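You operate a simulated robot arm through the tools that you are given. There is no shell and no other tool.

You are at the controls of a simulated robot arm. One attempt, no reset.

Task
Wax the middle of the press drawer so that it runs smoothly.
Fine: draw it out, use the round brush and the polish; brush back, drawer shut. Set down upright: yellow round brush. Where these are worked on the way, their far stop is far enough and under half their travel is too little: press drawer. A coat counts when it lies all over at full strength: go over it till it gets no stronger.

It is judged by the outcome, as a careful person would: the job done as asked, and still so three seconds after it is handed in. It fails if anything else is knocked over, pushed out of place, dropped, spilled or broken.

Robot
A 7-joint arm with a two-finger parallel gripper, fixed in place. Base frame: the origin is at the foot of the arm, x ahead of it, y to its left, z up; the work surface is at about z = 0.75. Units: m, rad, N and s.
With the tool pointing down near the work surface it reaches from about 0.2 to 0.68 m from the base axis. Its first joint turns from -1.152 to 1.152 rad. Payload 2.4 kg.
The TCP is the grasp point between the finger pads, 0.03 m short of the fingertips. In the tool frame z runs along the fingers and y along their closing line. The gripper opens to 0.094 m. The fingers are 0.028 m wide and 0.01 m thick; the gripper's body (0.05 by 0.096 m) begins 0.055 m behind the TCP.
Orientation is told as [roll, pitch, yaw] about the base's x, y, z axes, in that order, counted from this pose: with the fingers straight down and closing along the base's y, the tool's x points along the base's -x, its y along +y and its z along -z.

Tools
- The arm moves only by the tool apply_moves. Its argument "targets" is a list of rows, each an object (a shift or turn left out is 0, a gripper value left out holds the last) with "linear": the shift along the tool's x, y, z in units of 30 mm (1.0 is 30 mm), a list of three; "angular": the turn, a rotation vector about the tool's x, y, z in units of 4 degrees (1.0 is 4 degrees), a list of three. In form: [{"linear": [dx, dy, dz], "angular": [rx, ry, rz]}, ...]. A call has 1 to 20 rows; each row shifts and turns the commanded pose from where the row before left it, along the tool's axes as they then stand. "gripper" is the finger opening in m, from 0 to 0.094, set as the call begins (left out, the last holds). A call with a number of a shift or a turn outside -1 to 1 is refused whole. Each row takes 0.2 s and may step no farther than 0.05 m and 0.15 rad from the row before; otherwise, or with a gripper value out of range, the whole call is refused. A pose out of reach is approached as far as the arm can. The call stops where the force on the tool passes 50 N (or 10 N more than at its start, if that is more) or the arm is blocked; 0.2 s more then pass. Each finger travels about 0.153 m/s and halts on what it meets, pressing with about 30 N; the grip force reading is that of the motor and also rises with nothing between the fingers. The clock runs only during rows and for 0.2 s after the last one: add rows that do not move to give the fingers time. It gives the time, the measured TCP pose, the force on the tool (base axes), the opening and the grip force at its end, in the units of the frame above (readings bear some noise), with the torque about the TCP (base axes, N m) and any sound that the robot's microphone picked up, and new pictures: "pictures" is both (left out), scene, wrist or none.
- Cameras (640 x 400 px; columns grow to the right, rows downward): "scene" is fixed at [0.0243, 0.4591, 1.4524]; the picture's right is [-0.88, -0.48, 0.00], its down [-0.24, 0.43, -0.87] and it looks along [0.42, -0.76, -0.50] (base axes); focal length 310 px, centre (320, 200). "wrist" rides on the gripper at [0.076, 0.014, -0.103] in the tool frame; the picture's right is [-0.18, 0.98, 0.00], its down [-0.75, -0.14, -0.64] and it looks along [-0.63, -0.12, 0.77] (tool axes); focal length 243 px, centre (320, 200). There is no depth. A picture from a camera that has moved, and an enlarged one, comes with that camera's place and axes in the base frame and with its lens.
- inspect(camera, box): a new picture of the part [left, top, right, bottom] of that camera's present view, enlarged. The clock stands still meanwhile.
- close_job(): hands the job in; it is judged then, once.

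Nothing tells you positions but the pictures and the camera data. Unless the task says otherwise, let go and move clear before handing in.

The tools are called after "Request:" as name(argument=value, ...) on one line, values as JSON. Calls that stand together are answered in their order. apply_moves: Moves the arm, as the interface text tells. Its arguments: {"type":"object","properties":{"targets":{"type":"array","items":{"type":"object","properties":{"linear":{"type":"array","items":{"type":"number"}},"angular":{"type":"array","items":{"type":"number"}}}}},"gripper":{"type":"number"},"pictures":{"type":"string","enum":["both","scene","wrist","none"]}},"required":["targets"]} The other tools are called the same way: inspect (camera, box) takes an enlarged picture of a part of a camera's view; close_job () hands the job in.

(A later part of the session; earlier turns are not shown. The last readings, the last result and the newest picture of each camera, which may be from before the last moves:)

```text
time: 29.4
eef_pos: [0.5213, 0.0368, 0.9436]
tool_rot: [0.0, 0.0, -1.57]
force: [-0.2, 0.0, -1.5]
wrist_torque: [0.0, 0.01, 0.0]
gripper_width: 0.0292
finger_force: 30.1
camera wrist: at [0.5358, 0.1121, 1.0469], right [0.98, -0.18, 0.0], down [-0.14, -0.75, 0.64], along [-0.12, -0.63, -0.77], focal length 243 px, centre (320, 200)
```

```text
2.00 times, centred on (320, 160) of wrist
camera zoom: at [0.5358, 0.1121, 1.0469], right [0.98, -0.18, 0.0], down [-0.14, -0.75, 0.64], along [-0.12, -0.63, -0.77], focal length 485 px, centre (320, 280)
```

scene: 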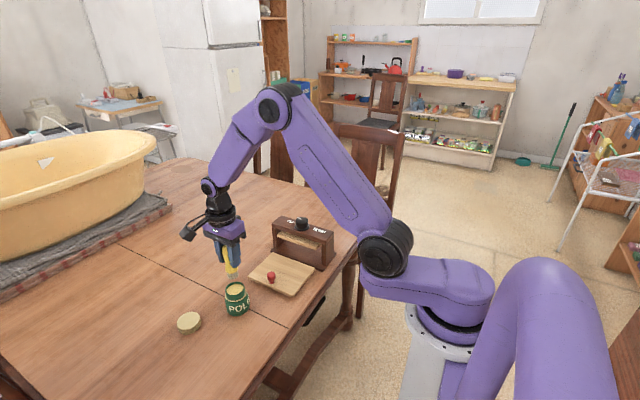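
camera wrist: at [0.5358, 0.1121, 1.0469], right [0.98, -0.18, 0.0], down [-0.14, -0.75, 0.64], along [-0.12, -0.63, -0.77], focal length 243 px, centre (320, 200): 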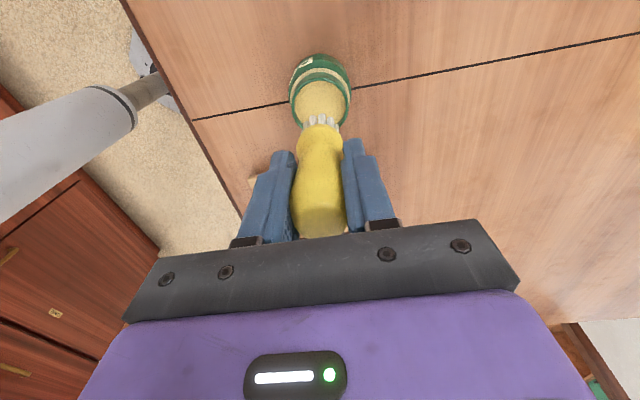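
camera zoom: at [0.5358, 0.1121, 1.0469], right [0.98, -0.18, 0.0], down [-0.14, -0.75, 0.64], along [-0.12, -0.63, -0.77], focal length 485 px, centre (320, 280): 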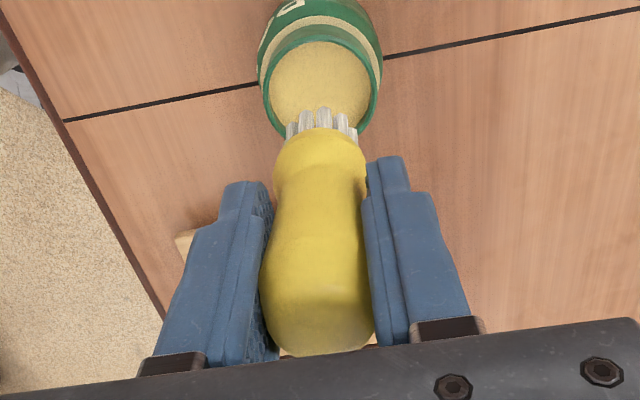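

The brush hangs over the tin mouth, centred within 2–3 mm. I lower it into the polish gently.

Request:
apply_moves(targets=[{"linear": [-0.03, 0.05, 0.5]}, {"linear": [0, 0, 0.5]}, {"linear": [0, 0, 0.4]}, {}], pictures="none")

Request:
inspect(camera="scene", box=[210, 250, 270, 330])

Request:
inspect(camera="wrist", box=[240, 60, 400, 260])

```text
time: 30.4
eef_pos: [0.5235, 0.0351, 0.9004]
tool_rot: [0.001, 0.0, -1.571]
force: [0.0, 1.3, -1.3]
wrist_torque: [-0.02, 0.01, 0.02]
gripper_width: 0.0289
finger_force: 30.1
```

```text
5.00 times, centred on (240, 290) of scene
camera zoom: at [0.0243, 0.4591, 1.4524], right [-0.88, -0.48, 0.0], down [-0.24, 0.43, -0.87], along [0.42, -0.76, -0.5], focal length 1550 px, centre (720, -250)
```

zoom: 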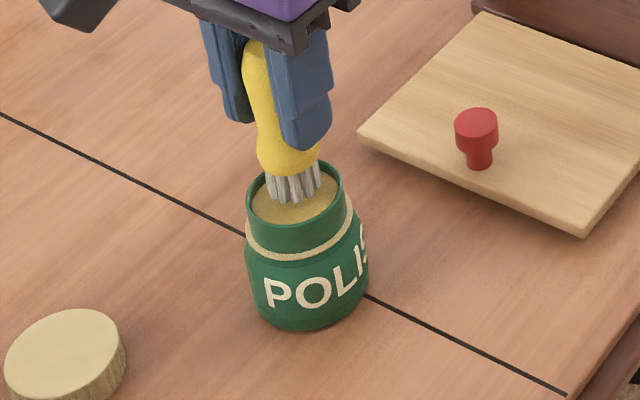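

```text
2.00 times, centred on (320, 160) of wrist
camera zoom: at [0.5381, 0.111, 1.0042], right [0.98, -0.18, 0.0], down [-0.14, -0.75, 0.64], along [-0.12, -0.63, -0.77], focal length 485 px, centre (320, 280)
```

zoom: 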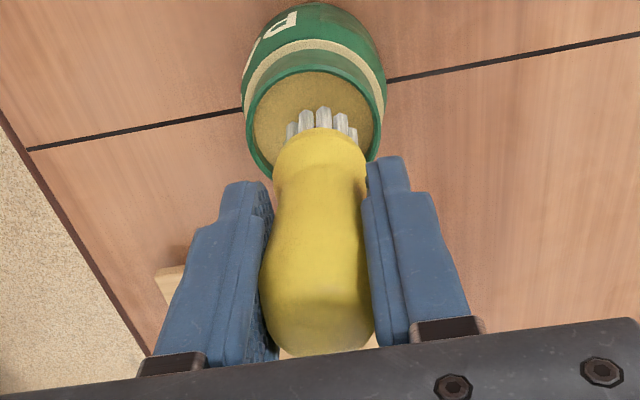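

Request:
apply_moves(targets=[{"linear": [0, -0.05, 0.15]}, {"linear": [0, 0, 0.1]}, {}], pictures="none")

Request:
inspect(camera="scene", box=[210, 250, 270, 330])

Request:
inspect(camera="wrist", box=[240, 60, 400, 260])

```text
time: 31.2
eef_pos: [0.5215, 0.0347, 0.8935]
tool_rot: [0.002, 0.0, -1.57]
force: [-0.5, 0.5, 3.6]
wrist_torque: [-0.01, 0.01, 0.01]
gripper_width: 0.0291
finger_force: 30.2
```

```text
5.00 times, centred on (240, 290) of scene
camera zoom: at [0.0243, 0.4591, 1.4524], right [-0.88, -0.48, 0.0], down [-0.24, 0.43, -0.87], along [0.42, -0.76, -0.5], focal length 1550 px, centre (720, -250)
```

zoom: 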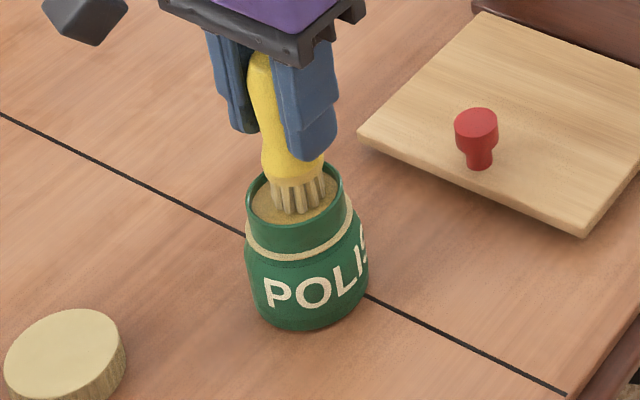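

```text
2.00 times, centred on (320, 160) of wrist
camera zoom: at [0.5359, 0.1107, 0.9973], right [0.98, -0.18, 0.0], down [-0.14, -0.75, 0.64], along [-0.12, -0.63, -0.77], focal length 485 px, centre (320, 280)
```

zoom: 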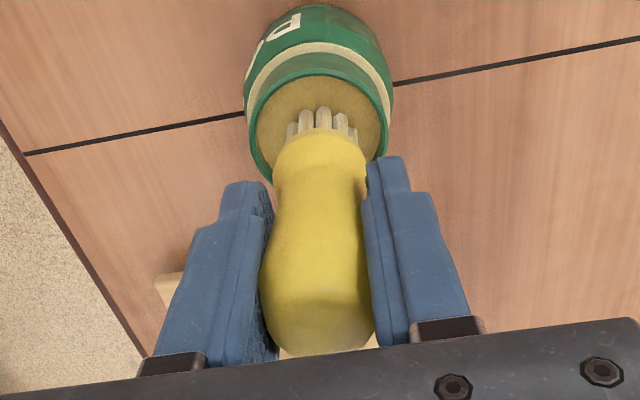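

The bristles took up polish at a light 3.6 N contact. I lift out and carry the brush above the middle of the drawer at (0.483, -0.1225).

Request:
apply_moves(targets=[{}, {"linear": [0, 0, -0.5]}, {"linear": [0, 0, -0.7]}, {"linear": [0, 0, -0.5]}, {"linear": [-0.88, -0.21, 0]}, {"linear": [-0.88, -0.21, 0]}, {"linear": [-0.88, -0.21, 0]}, {"linear": [-0.88, -0.21, 0]}, {"linear": [-0.88, -0.21, 0]}, {"linear": [-0.84, -0.21, 0]}, {}])

Request:
inspect(camera="scene", box=[230, 210, 340, 300])

Request:
inspect(camera="wrist", box=[200, 60, 440, 260])

```text
time: 33.6
eef_pos: [0.482, -0.1201, 0.9431]
tool_rot: [0.001, 0.0, -1.572]
force: [0.0, 0.7, -0.5]
wrist_torque: [0.01, -0.04, -0.01]
gripper_width: 0.0292
finger_force: 29.6
camera wrist: at [0.4969, -0.0457, 1.0472], right [0.98, -0.18, 0.0], down [-0.14, -0.75, 0.64], along [-0.12, -0.63, -0.77], focal length 243 px, centre (320, 200)
```

scene: 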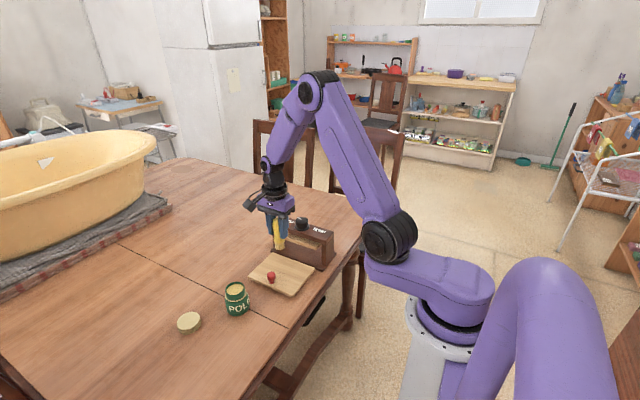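
wrist: 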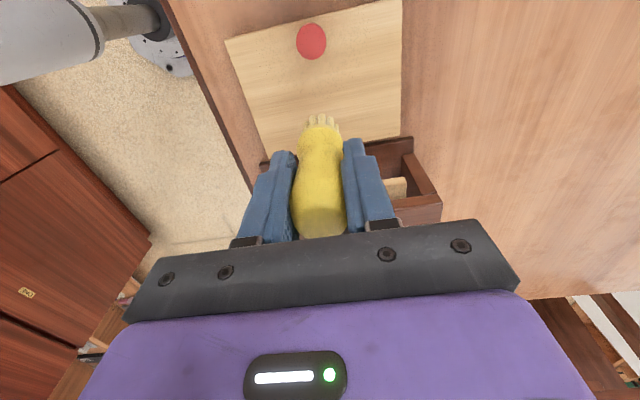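

```text
4.44 times, centred on (285, 255) of scene
camera zoom: at [0.0244, 0.4591, 1.4524], right [-0.88, -0.48, 0.0], down [-0.24, 0.43, -0.87], along [0.42, -0.76, -0.5], focal length 1378 px, centre (476, -44)
```

zoom: 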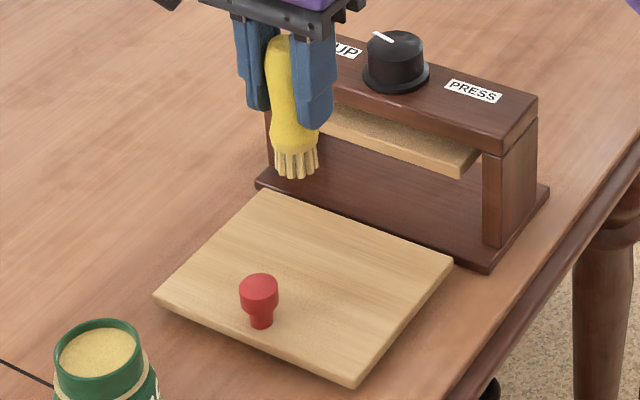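

```text
2.00 times, centred on (320, 160) of wrist
camera zoom: at [0.4969, -0.0457, 1.0472], right [0.98, -0.18, 0.0], down [-0.14, -0.75, 0.64], along [-0.12, -0.63, -0.77], focal length 485 px, centre (320, 280)
```

zoom: 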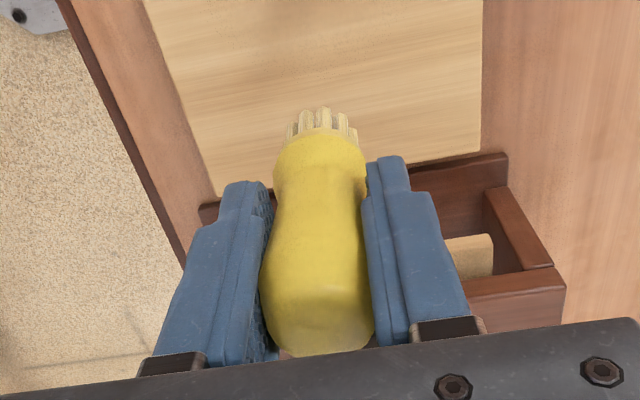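

Positioned above the middle. I lower the brush toward the tray, in small steps at the end.

Request:
apply_moves(targets=[{"linear": [-0.07, 0.05, 0.9]}, {"linear": [0, 0, 0.9]}, {"linear": [0, 0, 0.8]}, {"linear": [0, 0, 0.4]}, {}], pictures="none")

Request:
apply_moves(targets=[{"linear": [0, 0, 0.1]}, {"linear": [0, 0, 0.05]}], pictures="none")

Request:
inspect(camera="scene", box=[230, 210, 340, 300])

```text
time: 34.8
eef_pos: [0.4849, -0.125, 0.8546]
tool_rot: [0.0, -0.001, -1.569]
force: [0.0, -0.1, -0.3]
wrist_torque: [0.0, 0.03, -0.01]
gripper_width: 0.0294
finger_force: 29.8
```

```text
time: 35.4
eef_pos: [0.4856, -0.1243, 0.851]
tool_rot: [-0.001, 0.0, -1.57]
force: [0.2, -0.6, -0.6]
wrist_torque: [-0.04, -0.02, 0.01]
gripper_width: 0.0291
finger_force: 29.9
```

```text
4.44 times, centred on (285, 255) of scene
camera zoom: at [0.0243, 0.4591, 1.4524], right [-0.88, -0.48, 0.0], down [-0.24, 0.43, -0.87], along [0.42, -0.76, -0.5], focal length 1378 px, centre (476, -44)
```

zoom: 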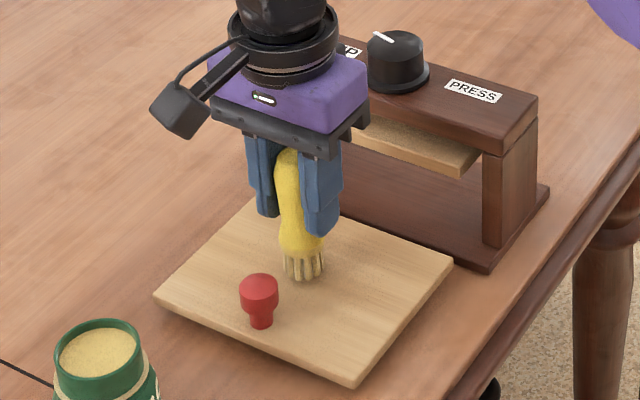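

Request:
apply_moves(targets=[{"linear": [0, 0, 0.07]}, {"linear": [0, 0, 0.07]}], pictures="none")

Request:
inspect(camera="scene", box=[255, 240, 315, 290])

```text
time: 36.0
eef_pos: [0.4843, -0.123, 0.8457]
tool_rot: [-0.002, -0.001, -1.57]
force: [0.2, -0.7, -1.6]
wrist_torque: [0.03, -0.01, -0.04]
gripper_width: 0.0292
finger_force: 30.0
```

```text
8.00 times, centred on (285, 265) of scene
camera zoom: at [0.0243, 0.4591, 1.4524], right [-0.88, -0.48, 0.0], down [-0.24, 0.43, -0.87], along [0.42, -0.76, -0.5], focal length 2480 px, centre (600, -320)
```

zoom: 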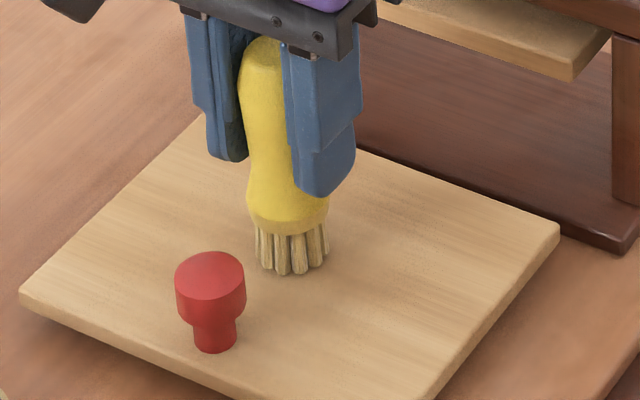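

Request:
apply_moves(targets=[{"linear": [0, 0, 0.05]}], pictures="none")

Request:
apply_moves(targets=[{"linear": [0, 0, 0.05]}], pictures="none")

Request:
inspect(camera="scene", box=[255, 240, 315, 290])

```text
time: 36.4
eef_pos: [0.4857, -0.1221, 0.8454]
tool_rot: [-0.001, 0.002, -1.572]
force: [-2.6, 0.7, 9.4]
wrist_torque: [0.02, 0.23, 0.01]
gripper_width: 0.0292
finger_force: 29.9
```

```text
time: 36.8
eef_pos: [0.4849, -0.1242, 0.8427]
tool_rot: [-0.001, 0.0, -1.571]
force: [-3.4, 2.2, 11.9]
wrist_torque: [-0.08, 0.18, -0.04]
gripper_width: 0.0291
finger_force: 29.6
```

```text
8.00 times, centred on (285, 265) of scene
camera zoom: at [0.0241, 0.4592, 1.4524], right [-0.88, -0.48, 0.0], down [-0.24, 0.43, -0.87], along [0.42, -0.76, -0.5], focal length 2480 px, centre (600, -320)
```

zoom: 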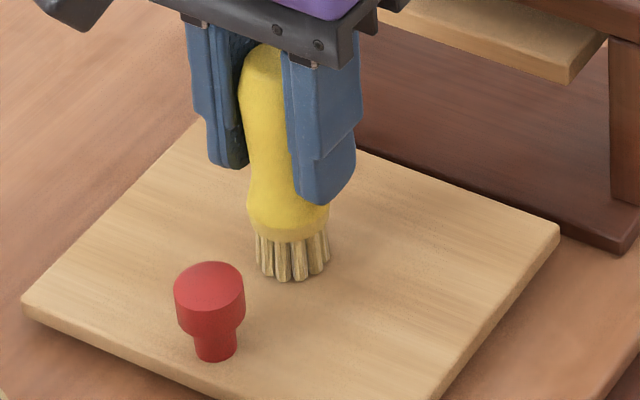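

12 N is more than needed, and the tray dips a little because it is cantilevered. I ease up to a light touch and look again.

Request:
apply_moves(targets=[{"linear": [0, 0, -0.06]}], pictures="none")

Request:
inspect(camera="scene", box=[255, 240, 315, 290])

Request:
inspect(camera="scene", box=[230, 210, 340, 300])

```text
time: 37.2
eef_pos: [0.486, -0.1234, 0.8449]
tool_rot: [0.001, -0.001, -1.572]
force: [-2.3, -0.7, 10.0]
wrist_torque: [-0.13, 0.16, -0.04]
gripper_width: 0.029
finger_force: 30.1
```

```text
8.00 times, centred on (285, 265) of scene
camera zoom: at [0.0241, 0.4592, 1.4524], right [-0.88, -0.48, 0.0], down [-0.24, 0.43, -0.87], along [0.42, -0.76, -0.5], focal length 2480 px, centre (600, -320)
```

zoom: 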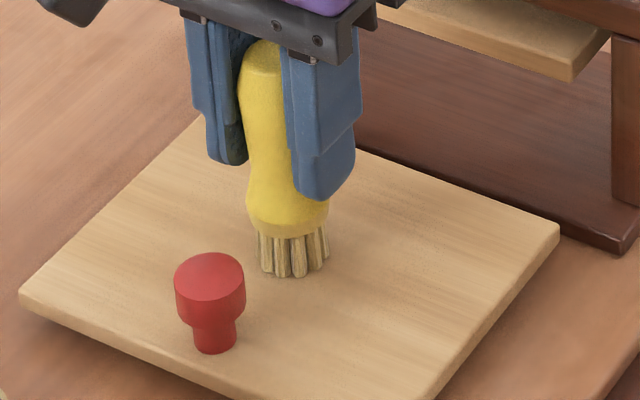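

```text
4.44 times, centred on (285, 255) of scene
camera zoom: at [0.0241, 0.4592, 1.4524], right [-0.88, -0.48, 0.0], down [-0.24, 0.43, -0.87], along [0.42, -0.76, -0.5], focal length 1378 px, centre (476, -44)
```

zoom: 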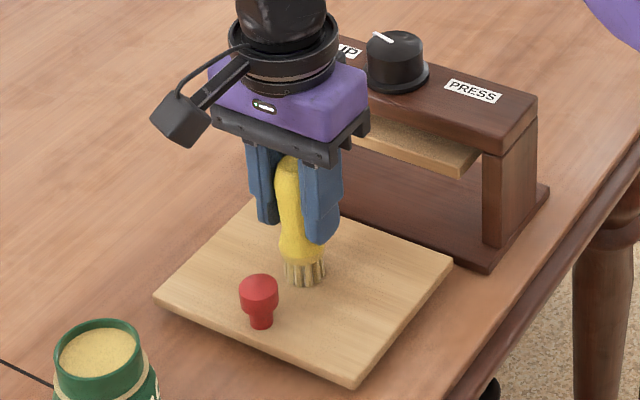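

I ease another half millimetre and make a short trial stroke along x to see what the coat looks like.

Request:
apply_moves(targets=[{"linear": [0, 0, -0.017]}, {"linear": [0, 0.4, 0]}, {"linear": [0, 0.4, 0]}, {"linear": [0, -0.4, 0]}, {"linear": [0, -0.4, 0]}, {"linear": [0, -0.4, 0]}, {"linear": [0, -0.4, 0]}], pictures="scene")

Request:
inspect(camera="scene", box=[245, 225, 325, 300])

Request:
inspect(camera="wrist", box=[200, 60, 440, 260])

```text
time: 38.8
eef_pos: [0.4625, -0.1248, 0.8434]
tool_rot: [0.0, 0.001, -1.571]
force: [4.8, 0.7, 11.8]
wrist_torque: [-0.1, -0.3, 0.05]
gripper_width: 0.029
finger_force: 30.1
```

scene: 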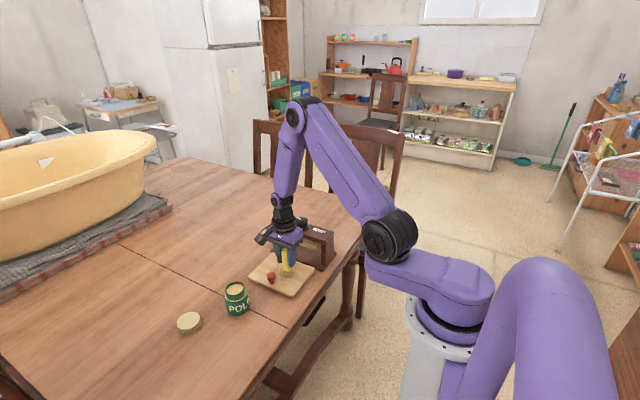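

```text
5.33 times, centred on (285, 262) of scene
camera zoom: at [0.0242, 0.4592, 1.4524], right [-0.88, -0.48, 0.0], down [-0.24, 0.43, -0.87], along [0.42, -0.76, -0.5], focal length 1653 px, centre (507, -133)
```

zoom: 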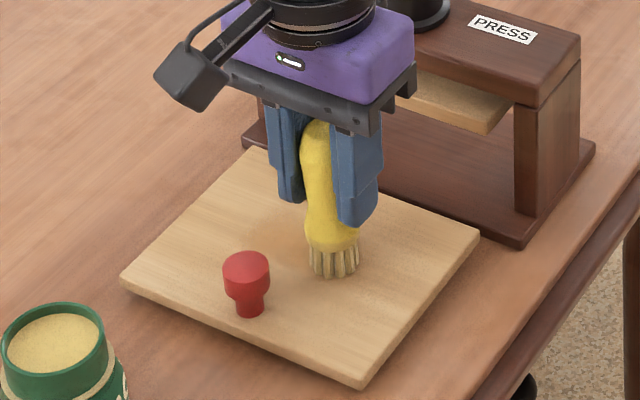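

```text
2.00 times, centred on (320, 160) of wrist
camera zoom: at [0.4762, -0.0484, 0.9473], right [0.98, -0.18, 0.0], down [-0.14, -0.75, 0.64], along [-0.12, -0.63, -0.77], focal length 485 px, centre (320, 280)
```

zoom: 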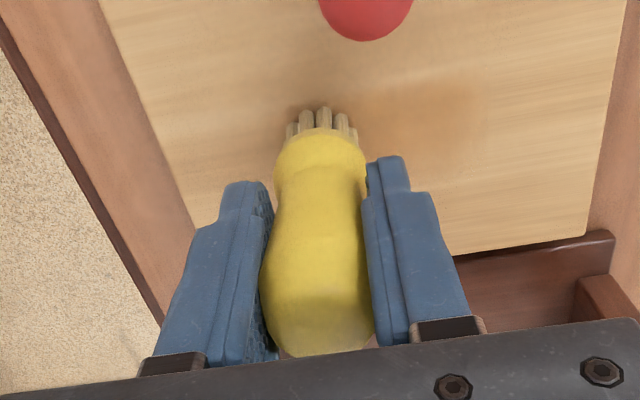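

A faint amber coat shows on the wrist view. I lift, go to the far side, and lay overlapping strokes along x, stepping only toward +y so the drawer stays against its stop.

Request:
apply_moves(targets=[{"linear": [0, 0, -0.4]}, {"linear": [-0.7, -0.1, 0]}, {"linear": [0, 0, 0.37]}, {"linear": [0, 0.5, 0]}, {"linear": [0, 0.5, 0]}, {"linear": [0, 0.5, 0]}, {"linear": [0, 0.5, 0]}, {"linear": [0.33, 0, 0]}, {"linear": [0, -0.5, 0]}, {"linear": [0, -0.5, 0]}, {"linear": [0, -0.5, 0]}, {"linear": [0, -0.5, 0]}, {"linear": [0.33, 0, 0]}], pictures="none")

Request:
inspect(camera="wrist", box=[200, 60, 440, 260])

Request:
inspect(camera="scene", box=[245, 225, 325, 300])

```text
time: 41.6
eef_pos: [0.4579, -0.1239, 0.8464]
tool_rot: [0.0, -0.001, -1.569]
force: [0.2, 0.5, -1.3]
wrist_torque: [-0.04, 0.03, -0.02]
gripper_width: 0.0294
finger_force: 30.5
```

```text
2.00 times, centred on (320, 160) of wrist
camera zoom: at [0.4713, -0.0488, 0.9505], right [0.98, -0.18, 0.0], down [-0.14, -0.75, 0.64], along [-0.12, -0.63, -0.77], focal length 485 px, centre (320, 280)
```

zoom: 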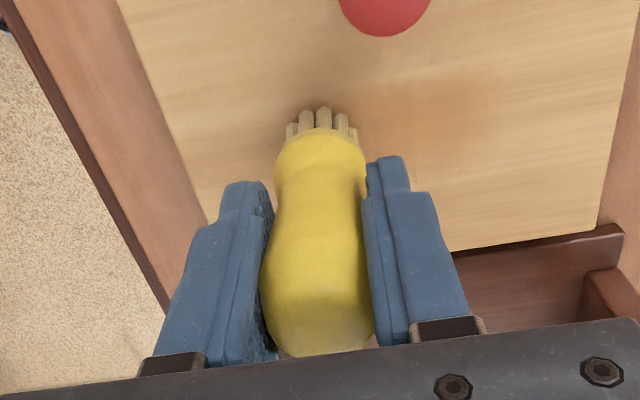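

```text
5.33 times, centred on (285, 262) of scene
camera zoom: at [0.0243, 0.4591, 1.4524], right [-0.88, -0.48, 0.0], down [-0.24, 0.43, -0.87], along [0.42, -0.76, -0.5], focal length 1653 px, centre (507, -133)
```

zoom: 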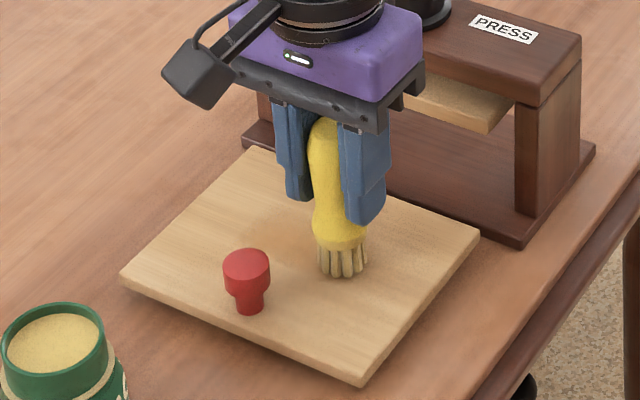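

The last pass was just off the surface. I lower slightly to restore contact and check the force.

Request:
apply_moves(targets=[{"linear": [0, 0, 0.045]}], pictures="none")

```text
time: 42.0
eef_pos: [0.4567, -0.1232, 0.8451]
tool_rot: [0.0, -0.002, -1.571]
force: [-0.4, -0.5, -0.5]
wrist_torque: [0.01, 0.0, -0.01]
gripper_width: 0.029
finger_force: 30.1
```

Request:
apply_moves(targets=[{"linear": [0, 0, 0.025]}], pictures="none")

```text
time: 42.4
eef_pos: [0.4581, -0.1251, 0.8447]
tool_rot: [0.0, -0.001, -1.572]
force: [-3.5, 0.1, 9.5]
wrist_torque: [-0.03, 0.24, 0.01]
gripper_width: 0.0289
finger_force: 29.8
```

Request:
apply_moves(targets=[{"linear": [0, 0.5, -0.008]}, {"linear": [0, 0.5, 0]}, {"linear": [0, 0.5, 0]}, {"linear": [0, 0.5, 0]}], pictures="none")

Request:
inspect(camera="wrist", box=[200, 60, 440, 260])

Request:
apply_moves(targets=[{"linear": [0, -0.5, 0]}, {"linear": [0, -0.5, 0]}, {"linear": [0, -0.5, 0]}, {"linear": [0, -0.5, 0]}], pictures="none")

Request:
inspect(camera="wrist", box=[200, 60, 440, 260])

```text
time: 43.4
eef_pos: [0.5161, -0.1251, 0.8445]
tool_rot: [0.001, -0.001, -1.571]
force: [-3.3, 0.1, 8.3]
wrist_torque: [0.01, 0.2, 0.04]
gripper_width: 0.0289
finger_force: 30.1
```

```text
2.00 times, centred on (320, 160) of wrist
camera zoom: at [0.5311, -0.0493, 0.9483], right [0.98, -0.18, 0.0], down [-0.14, -0.75, 0.64], along [-0.12, -0.63, -0.77], focal length 485 px, centre (320, 280)
```

zoom: 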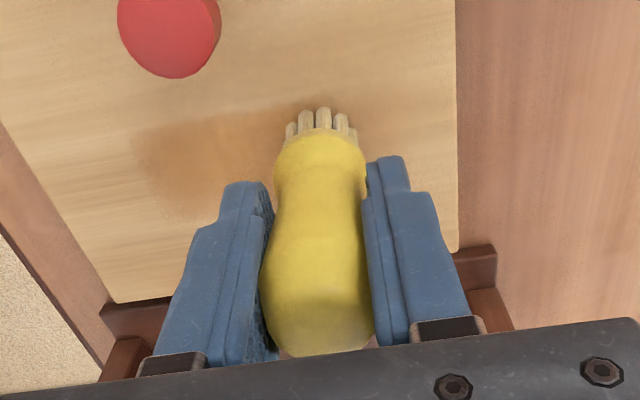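

```text
time: 44.4
eef_pos: [0.4587, -0.1237, 0.8445]
tool_rot: [0.0, 0.001, -1.572]
force: [2.9, -0.5, 7.6]
wrist_torque: [0.02, -0.21, 0.0]
gripper_width: 0.0291
finger_force: 29.6
```

```text
2.00 times, centred on (320, 160) of wrist
camera zoom: at [0.4729, -0.0486, 0.9483], right [0.98, -0.19, 0.0], down [-0.14, -0.75, 0.64], along [-0.12, -0.63, -0.77], focal length 485 px, centre (320, 280)
```

zoom: 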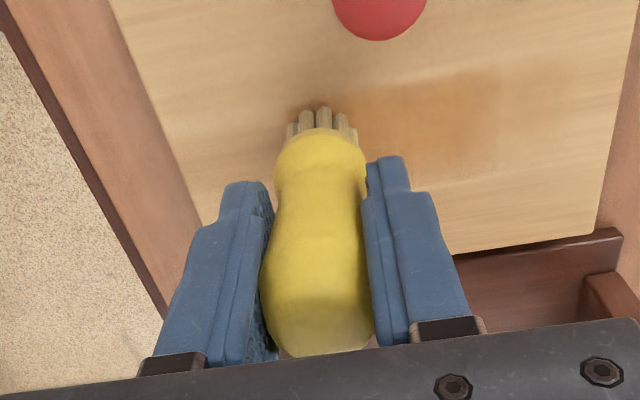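

Steady 8 N strokes work and the coat grows stronger. Now I do the full area: lift to y≈-0.152, then serpentine strokes stepping toward +y.

Request:
apply_moves(targets=[{"linear": [0, 0, -0.3]}, {"linear": [-0.9, -0.2, 0]}, {"linear": [0, 0, 0.3]}, {"linear": [0, 0.55, 0]}, {"linear": [0, 0.55, 0]}, {"linear": [0, 0.55, 0]}, {"linear": [0, 0.55, 0]}, {"linear": [0.25, 0, 0]}, {"linear": [0, -0.55, 0]}, {"linear": [0, -0.55, 0]}, {"linear": [0, -0.55, 0]}, {"linear": [0, -0.55, 0]}, {"linear": [0.25, 0, 0]}, {"linear": [0, 0.55, 0]}, {"linear": [0, 0.55, 0]}, {"linear": [0, 0.55, 0]}, {"linear": [0, 0.55, 0]}], pictures="none")

Request:
inspect(camera="wrist", box=[200, 60, 440, 260])

Request:
inspect(camera="scene", box=[245, 225, 325, 300])

```text
time: 48.0
eef_pos: [0.5196, -0.1351, 0.8442]
tool_rot: [0.0, 0.002, -1.571]
force: [-5.0, -0.2, 15.2]
wrist_torque: [-0.21, 0.34, -0.04]
gripper_width: 0.0292
finger_force: 29.8
```

```text
2.00 times, centred on (320, 160) of wrist
camera zoom: at [0.5334, -0.0599, 0.9474], right [0.98, -0.18, 0.0], down [-0.14, -0.75, 0.64], along [-0.12, -0.63, -0.77], focal length 485 px, centre (320, 280)
```

zoom: 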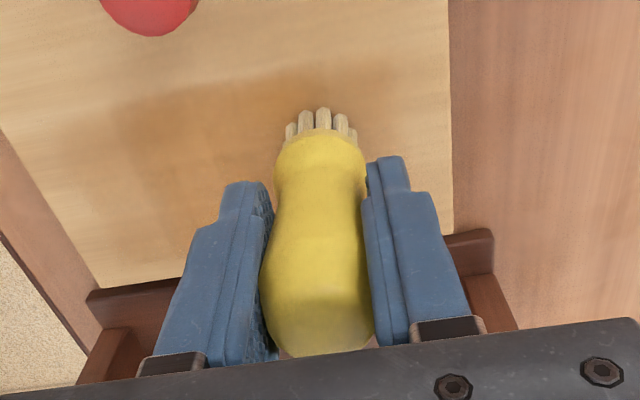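

```text
5.33 times, centred on (285, 262) of scene
camera zoom: at [0.024, 0.4592, 1.4524], right [-0.88, -0.48, 0.0], down [-0.24, 0.43, -0.87], along [0.42, -0.76, -0.5], focal length 1653 px, centre (507, -133)
```

zoom: 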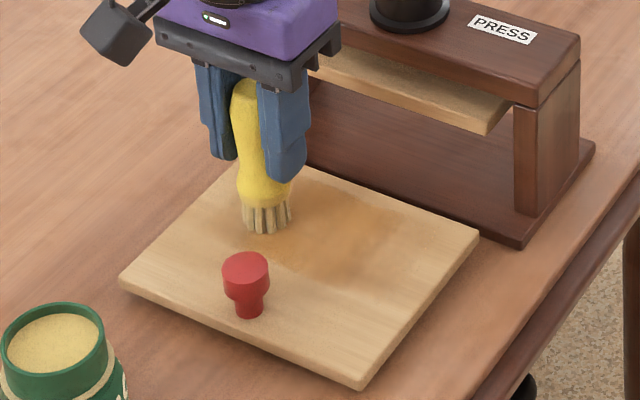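

The coat is spreading and the force has crept to 15 N. I rise a hair and continue the rows toward the knob side.

Request:
apply_moves(targets=[{"linear": [0.25, 0, -0.02]}, {"linear": [0, -0.55, 0]}, {"linear": [0, -0.55, 0]}, {"linear": [0, -0.55, 0]}, {"linear": [0, -0.55, 0]}, {"linear": [0.25, 0, 0]}, {"linear": [0, 0.55, 0]}, {"linear": [0, 0.55, 0]}, {"linear": [0, 0.55, 0]}, {"linear": [0, 0.55, 0]}], pictures="none")

Request:
apply_moves(targets=[{"linear": [0.25, 0, 0]}, {"linear": [0, -0.55, 0]}, {"linear": [0, -0.55, 0]}, {"linear": [0, -0.55, 0]}, {"linear": [0, -0.55, 0]}, {"linear": [0.2, 0, 0]}, {"linear": [0, 0.55, 0]}, {"linear": [0, 0.55, 0]}, {"linear": [0, 0.55, 0]}, {"linear": [0, 0.55, 0]}], pictures="none")

Request:
inspect(camera="wrist", box=[200, 60, 440, 260])

Request:
inspect(camera="scene", box=[245, 225, 325, 300])

```text
time: 50.2
eef_pos: [0.5175, -0.1212, 0.8462]
tool_rot: [0.0, 0.0, -1.571]
force: [-1.3, -0.6, 5.3]
wrist_torque: [0.02, 0.15, 0.01]
gripper_width: 0.029
finger_force: 29.9
```

```text
time: 52.4
eef_pos: [0.5191, -0.108, 0.8447]
tool_rot: [-0.001, 0.0, -1.573]
force: [-1.5, 0.1, 3.5]
wrist_torque: [0.0, 0.13, 0.01]
gripper_width: 0.0289
finger_force: 30.5
```

```text
2.00 times, centred on (320, 160) of wrist
camera zoom: at [0.5337, -0.0328, 0.9483], right [0.98, -0.19, 0.0], down [-0.14, -0.75, 0.64], along [-0.12, -0.63, -0.77], focal length 485 px, centre (320, 280)
```

zoom: 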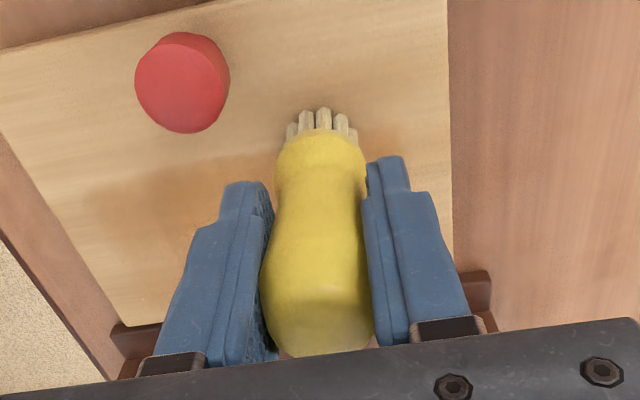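

```text
5.33 times, centred on (285, 262) of scene
camera zoom: at [0.0242, 0.4591, 1.4524], right [-0.88, -0.48, 0.0], down [-0.24, 0.43, -0.87], along [0.42, -0.76, -0.5], focal length 1653 px, centre (507, -133)
```

zoom: 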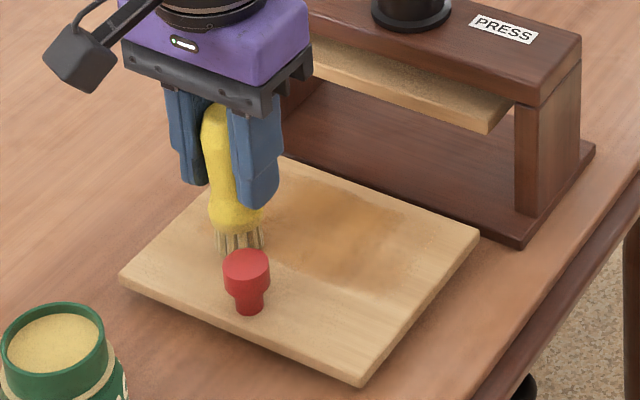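

I lift clear to view the whole coat.

Request:
apply_moves(targets=[{"linear": [0, 0, -0.8]}, {"linear": [0, 0, -1]}, {"linear": [0.9, -0.3, -0.5]}, {"linear": [0.9, -0.4, 0]}, {"linear": [0.9, -0.4, 0]}, {}], pictures="none")

Request:
inspect(camera="wrist", box=[220, 80, 420, 240])

Request:
inspect(camera="scene", box=[245, 245, 320, 300])

```text
time: 53.8
eef_pos: [0.4851, -0.0283, 0.9151]
tool_rot: [0.0, -0.002, -1.571]
force: [0.8, -1.0, -0.2]
wrist_torque: [-0.02, 0.0, 0.01]
gripper_width: 0.0294
finger_force: 30.3
```

```text
2.50 times, centred on (320, 160) of wrist
camera zoom: at [0.4996, 0.0483, 1.0168], right [0.98, -0.18, 0.0], down [-0.14, -0.75, 0.64], along [-0.12, -0.63, -0.77], focal length 606 px, centre (320, 300)
```

zoom: 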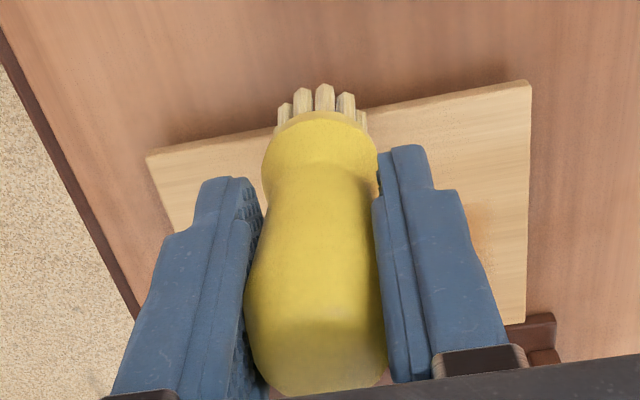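

```text
7.27 times, centred on (282, 272) of scene
camera zoom: at [0.0243, 0.4591, 1.4524], right [-0.88, -0.48, 0.0], down [-0.24, 0.43, -0.87], along [0.42, -0.76, -0.5], focal length 2254 px, centre (593, -327)
```

zoom: 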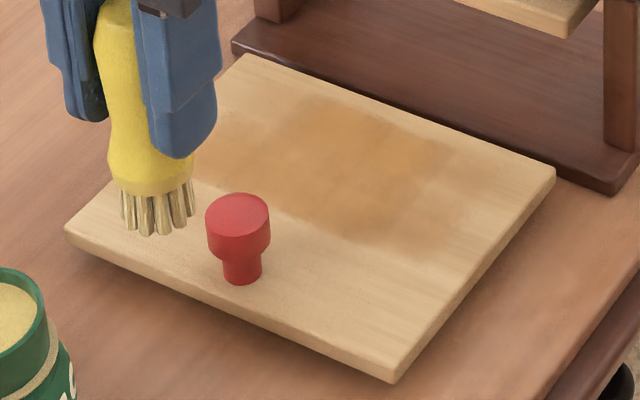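

The coat covers about x 0.43–0.53, y -0.17 to -0.11, still uneven, with a fairly straight front edge. I go back for firmer passes starting at y≈-0.106, to see whether coat takes there.

Request:
apply_moves(targets=[{"linear": [-0.87, -0.4, 0]}, {"linear": [-0.87, -0.4, 0]}, {"linear": [-0.87, -0.3, 0]}, {"linear": [0, 0, 0.9]}, {"linear": [0, 0, 0.9]}, {"linear": [0, 0, 0.45]}, {}], pictures="none")

Request:
apply_moves(targets=[{"linear": [0, 0, 0.05]}], pictures="none")

```text
time: 55.4
eef_pos: [0.4533, -0.1062, 0.8477]
tool_rot: [0.0, 0.0, -1.57]
force: [0.4, 0.4, 0.0]
wrist_torque: [0.0, 0.03, 0.03]
gripper_width: 0.0292
finger_force: 29.3
```

```text
time: 55.8
eef_pos: [0.4519, -0.1068, 0.8446]
tool_rot: [-0.001, 0.002, -1.572]
force: [0.0, 0.3, -0.2]
wrist_torque: [-0.01, 0.02, 0.03]
gripper_width: 0.0291
finger_force: 30.0
```

Request:
apply_moves(targets=[{"linear": [0, 0, 0.03]}], pictures="none")

Request:
apply_moves(targets=[{"linear": [0, 0, 0.02]}], pictures="none")

```text
time: 56.2
eef_pos: [0.4522, -0.1052, 0.8436]
tool_rot: [0.0, 0.001, -1.572]
force: [-1.6, -1.8, 7.8]
wrist_torque: [-0.19, 0.12, -0.02]
gripper_width: 0.0292
finger_force: 29.7
```

```text
time: 56.6
eef_pos: [0.4538, -0.1048, 0.843]
tool_rot: [0.002, 0.0, -1.573]
force: [-1.0, -1.2, 9.4]
wrist_torque: [-0.19, 0.13, -0.03]
gripper_width: 0.0291
finger_force: 30.4
```

Request:
apply_moves(targets=[{"linear": [0, 0.55, -0.01]}, {"linear": [0, 0.55, 0]}, {"linear": [0, 0.55, 0]}, {"linear": [0, 0.55, 0]}, {"linear": [0, -0.55, 0]}, {"linear": [0, -0.55, 0]}, {"linear": [0, -0.55, 0]}, {"linear": [0, -0.55, 0]}], pictures="none")

Request:
inspect(camera="wrist", box=[200, 60, 440, 260])

Request:
inspect(camera="scene", box=[245, 245, 320, 300])

```text
time: 58.4
eef_pos: [0.4522, -0.1054, 0.844]
tool_rot: [0.001, 0.0, -1.569]
force: [3.8, 0.4, 9.8]
wrist_torque: [-0.08, -0.24, 0.05]
gripper_width: 0.029
finger_force: 29.9
```

```text
2.00 times, centred on (320, 160) of wrist
camera zoom: at [0.4663, -0.0305, 0.9472], right [0.98, -0.18, 0.0], down [-0.14, -0.75, 0.64], along [-0.12, -0.63, -0.77], focal length 485 px, centre (320, 280)
```

zoom: 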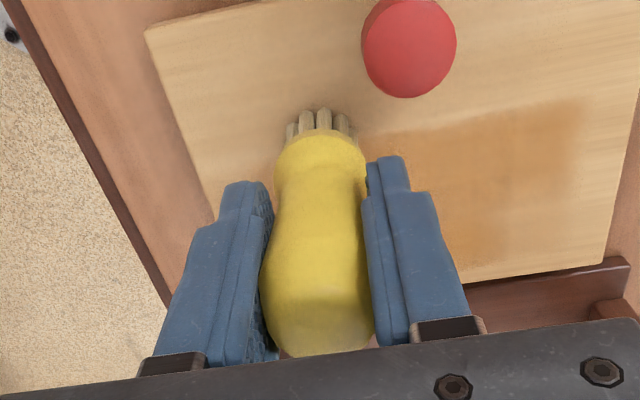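

```text
7.27 times, centred on (282, 272) of scene
camera zoom: at [0.0243, 0.4592, 1.4524], right [-0.88, -0.48, 0.0], down [-0.24, 0.43, -0.87], along [0.42, -0.76, -0.5], focal length 2254 px, centre (593, -327)
```

zoom: 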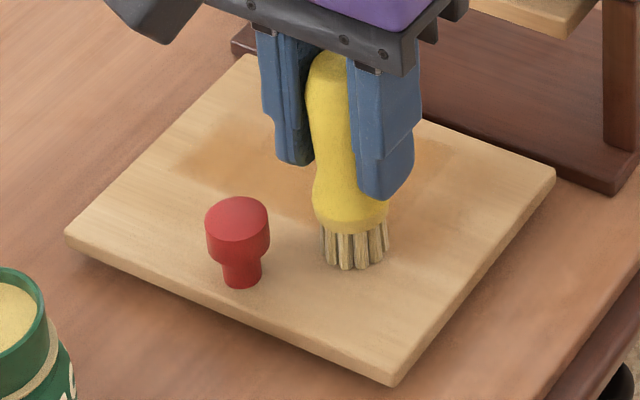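

A sharp front edge at y≈-0.108 shows where the waxed area begins, and the coat reaches wider than the bristles. I work wider rows over x 0.43–0.54 and further back to find the other edges.

Request:
apply_moves(targets=[{"linear": [0, 0, -0.3]}, {"linear": [-0.9, -0.35, 0]}, {"linear": [-0.9, -0.35, 0]}, {"linear": [0, 0, 0.28]}], pictures="none")

Request:
inspect(camera="wrist", box=[200, 60, 440, 260])

Request:
inspect(camera="scene", box=[245, 225, 325, 300])

```text
time: 59.4
eef_pos: [0.4317, -0.1607, 0.8452]
tool_rot: [-0.001, 0.001, -1.569]
force: [-4.9, 0.6, 20.8]
wrist_torque: [-0.08, 0.34, 0.02]
gripper_width: 0.0292
finger_force: 29.9
```

```text
2.00 times, centred on (320, 160) of wrist
camera zoom: at [0.4456, -0.0845, 0.9479], right [0.98, -0.18, 0.0], down [-0.14, -0.75, 0.64], along [-0.12, -0.63, -0.77], focal length 485 px, centre (320, 280)
```

zoom: 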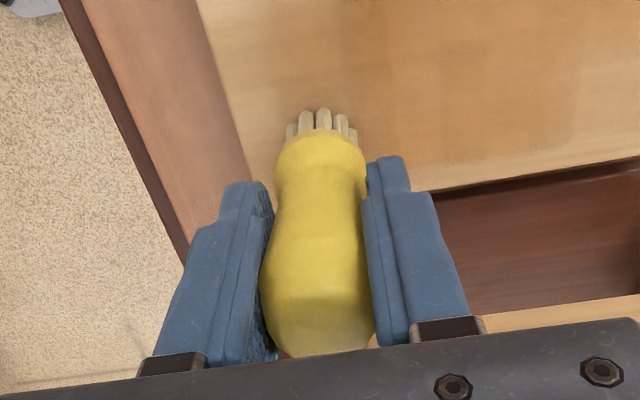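

```text
5.33 times, centred on (285, 262) of scene
camera zoom: at [0.0239, 0.4592, 1.4524], right [-0.88, -0.48, 0.0], down [-0.24, 0.43, -0.87], along [0.42, -0.76, -0.5], focal length 1653 px, centre (507, -133)
```

zoom: 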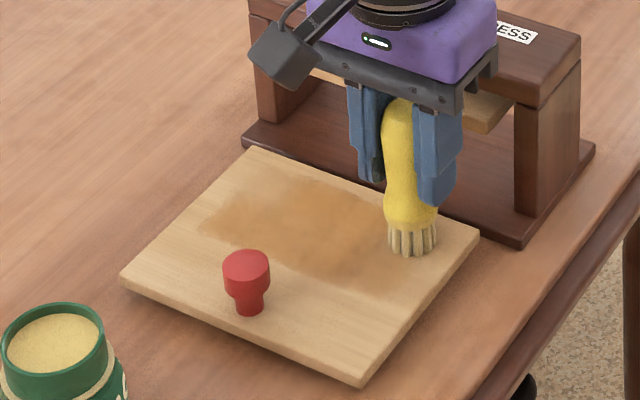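

The force is 21 N here because it is nearer the press; I raise by 0.9 mm and stroke across.

Request:
apply_moves(targets=[{"linear": [0, 0, -0.03]}, {"linear": [0, 0.6, 0]}, {"linear": [0, 0.6, 0]}, {"linear": [0, 0.6, 0]}, {"linear": [0, 0.6, 0]}, {"linear": [0, 0.6, 0]}, {"linear": [0, 0.6, 0]}], pictures="none")

Request:
apply_moves(targets=[{"linear": [0.35, 0, 0]}, {"linear": [0, -0.6, 0]}, {"linear": [0, -0.6, 0]}, {"linear": [0, -0.6, 0]}, {"linear": [0, -0.6, 0]}, {"linear": [0, -0.6, 0]}, {"linear": [0, -0.6, 0]}], pictures="none")

Request:
inspect(camera="wrist", box=[200, 60, 440, 260])

Request:
inspect(camera="scene", box=[245, 225, 325, 300])

```text
time: 61.0
eef_pos: [0.5402, -0.1583, 0.8452]
tool_rot: [0.001, 0.001, -1.57]
force: [-0.2, 0.9, -1.5]
wrist_torque: [0.0, -0.01, 0.0]
gripper_width: 0.0292
finger_force: 30.5
```

```text
time: 62.6
eef_pos: [0.4309, -0.1477, 0.8436]
tool_rot: [0.003, -0.001, -1.572]
force: [2.3, 0.5, 3.9]
wrist_torque: [0.08, -0.1, -0.01]
gripper_width: 0.029
finger_force: 30.0
```

```text
2.00 times, centred on (320, 160) of wrist
camera zoom: at [0.4455, -0.0731, 0.9482], right [0.98, -0.18, 0.0], down [-0.14, -0.75, 0.64], along [-0.12, -0.63, -0.77], focal length 485 px, centre (320, 280)
```

zoom: 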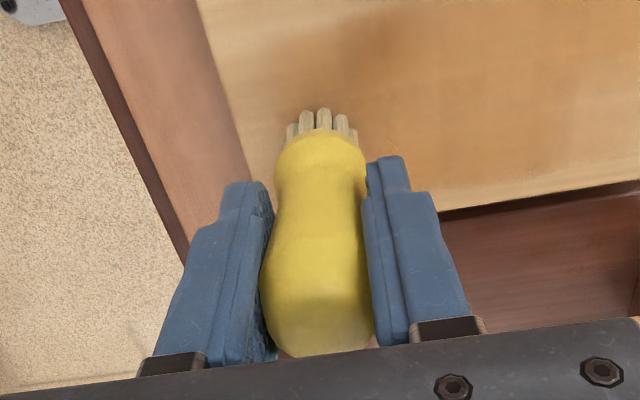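

```text
5.33 times, centred on (285, 262) of scene
camera zoom: at [0.0243, 0.4592, 1.4524], right [-0.88, -0.48, 0.0], down [-0.24, 0.43, -0.87], along [0.42, -0.76, -0.5], focal length 1653 px, centre (507, -133)
```

zoom: 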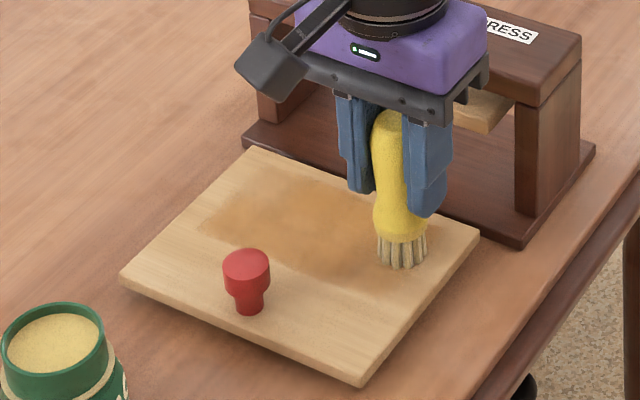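

Contact was lost toward the far x end. I lower by 0.6 mm and go on with rows, checking the force at each end.

Request:
apply_moves(targets=[{"linear": [0, 0, 0.015]}, {"linear": [0, 0.6, 0.003]}, {"linear": [0, 0.6, 0.003]}, {"linear": [0, 0.6, 0.003]}, {"linear": [0, 0.6, 0.003]}, {"linear": [0, 0.6, 0.003]}, {"linear": [0, 0.6, 0.003]}], pictures="none")

Request:
inspect(camera="wrist", box=[200, 60, 440, 260])

Request:
apply_moves(targets=[{"linear": [0.35, 0, 0]}, {"linear": [0, -0.6, -0.003]}, {"linear": [0, -0.6, -0.003]}, {"linear": [0, -0.6, -0.003]}, {"linear": [0, -0.6, -0.003]}, {"linear": [0, -0.6, -0.003]}, {"linear": [0, -0.6, -0.003]}], pictures="none")

Request:
inspect(camera="scene", box=[245, 225, 325, 300])

Request:
inspect(camera="wrist", box=[200, 60, 440, 260])

```text
time: 64.2
eef_pos: [0.5393, -0.1492, 0.8442]
tool_rot: [-0.001, 0.0, -1.571]
force: [-6.7, -0.6, 17.1]
wrist_torque: [-0.14, 0.41, -0.08]
gripper_width: 0.0289
finger_force: 29.9
```

```text
2.00 times, centred on (320, 160) of wrist
camera zoom: at [0.5538, -0.0738, 0.9478], right [0.98, -0.19, 0.0], down [-0.14, -0.75, 0.64], along [-0.12, -0.63, -0.77], focal length 485 px, centre (320, 280)
```

zoom: 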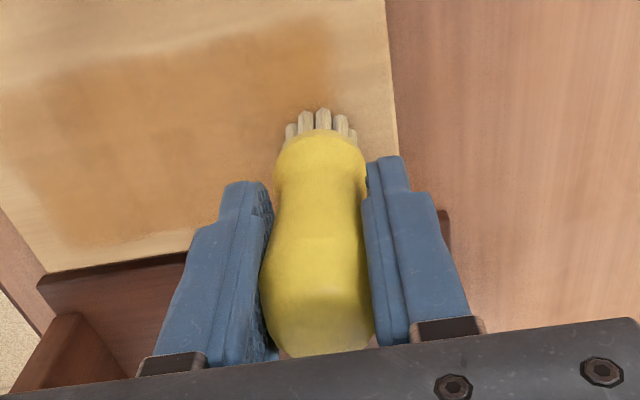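

```text
time: 65.8
eef_pos: [0.4298, -0.1388, 0.8444]
tool_rot: [-0.001, 0.002, -1.571]
force: [2.5, 0.0, 5.0]
wrist_torque: [0.02, -0.19, -0.04]
gripper_width: 0.0291
finger_force: 29.6
```

```text
5.33 times, centred on (285, 262) of scene
camera zoom: at [0.0243, 0.4592, 1.4524], right [-0.88, -0.48, 0.0], down [-0.24, 0.43, -0.87], along [0.42, -0.76, -0.5], focal length 1653 px, centre (507, -133)
```

zoom: 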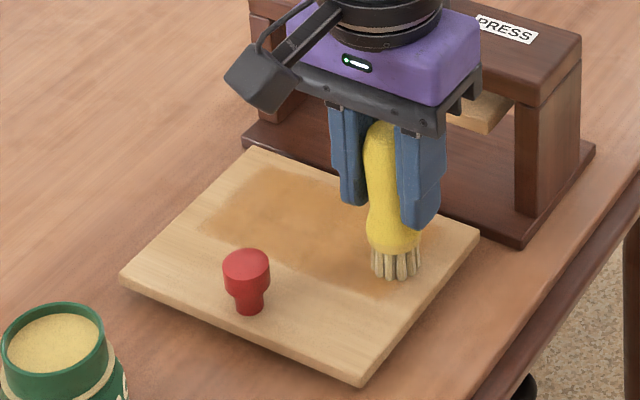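

```text
2.00 times, centred on (320, 160) of wrist
camera zoom: at [0.4441, -0.0631, 0.9482], right [0.98, -0.19, 0.0], down [-0.14, -0.75, 0.64], along [-0.12, -0.63, -0.77], focal length 485 px, centre (320, 280)
```

zoom: 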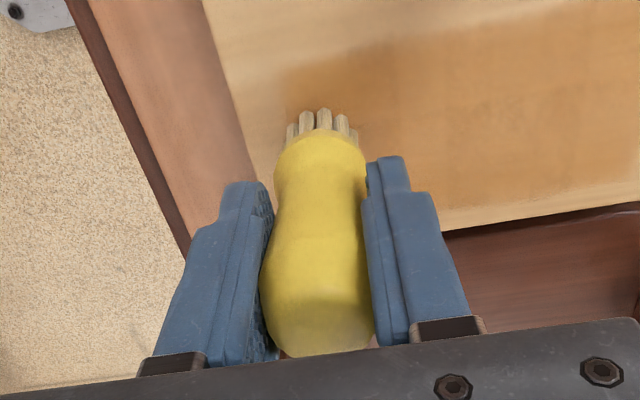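

The full patch is now clear: about x 0.423–0.547, y -0.178 to -0.109. I continue rows over all of it.

Request:
apply_moves(targets=[{"linear": [0, 0, 0.005]}, {"linear": [0, 0.6, 0.001]}, {"linear": [0, 0.6, 0.001]}, {"linear": [0, 0.6, 0.001]}, {"linear": [0, 0.6, 0.001]}, {"linear": [0, 0.6, 0.001]}, {"linear": [0, 0.6, 0.001]}, {"linear": [0.33, 0, 0]}, {"linear": [0, -0.6, -0.001]}, {"linear": [0, -0.6, -0.001]}, {"linear": [0, -0.6, -0.001]}, {"linear": [0, -0.6, -0.001]}, {"linear": [0, -0.6, -0.001]}, {"linear": [0, -0.6, -0.001]}], pictures="none")

Request:
apply_moves(targets=[{"linear": [0.33, 0, 0.005]}, {"linear": [0, 0.6, 0.001]}, {"linear": [0, 0.6, 0.001]}, {"linear": [0, 0.6, 0.001]}, {"linear": [0, 0.6, 0.001]}, {"linear": [0, 0.6, 0.001]}, {"linear": [0, 0.6, 0.001]}], pictures="none")

Request:
inspect(camera="wrist", box=[200, 60, 440, 260])

Request:
inspect(camera="scene", box=[245, 225, 325, 300])

```text
time: 68.8
eef_pos: [0.4316, -0.1311, 0.8447]
tool_rot: [0.004, 0.0, -1.572]
force: [4.6, 0.8, 10.9]
wrist_torque: [0.02, -0.2, 0.03]
gripper_width: 0.0292
finger_force: 29.7
```

```text
time: 70.4
eef_pos: [0.5405, -0.1179, 0.8445]
tool_rot: [0.0, 0.001, -1.57]
force: [-3.1, -0.3, 8.1]
wrist_torque: [0.04, 0.22, 0.01]
gripper_width: 0.0292
finger_force: 30.5
```

```text
2.00 times, centred on (320, 160) of wrist
camera zoom: at [0.555, -0.0427, 0.9482], right [0.98, -0.18, 0.0], down [-0.14, -0.75, 0.64], along [-0.12, -0.63, -0.77], focal length 485 px, centre (320, 280)
```

zoom: 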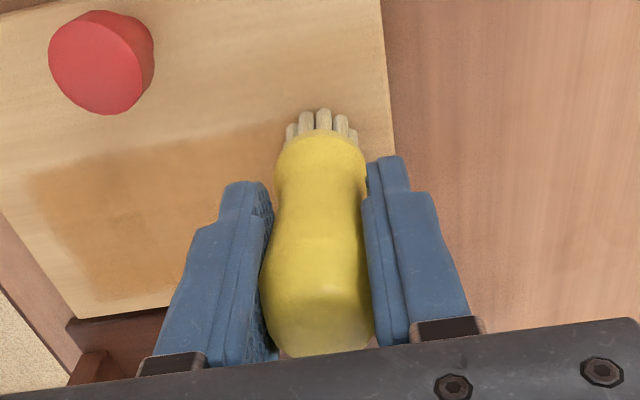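

```text
5.33 times, centred on (285, 262) of scene
camera zoom: at [0.0241, 0.4592, 1.4524], right [-0.88, -0.48, 0.0], down [-0.24, 0.43, -0.87], along [0.42, -0.76, -0.5], focal length 1653 px, centre (507, -133)
```

zoom: 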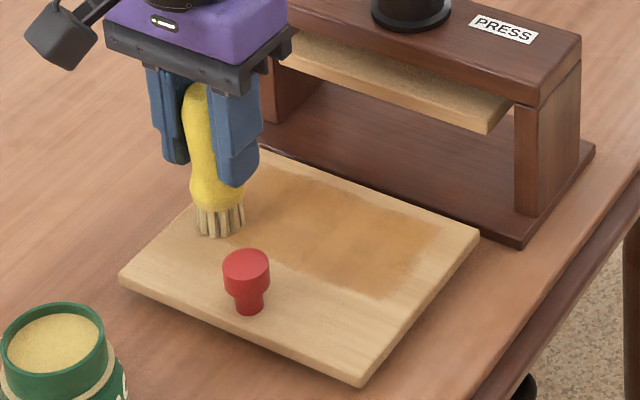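

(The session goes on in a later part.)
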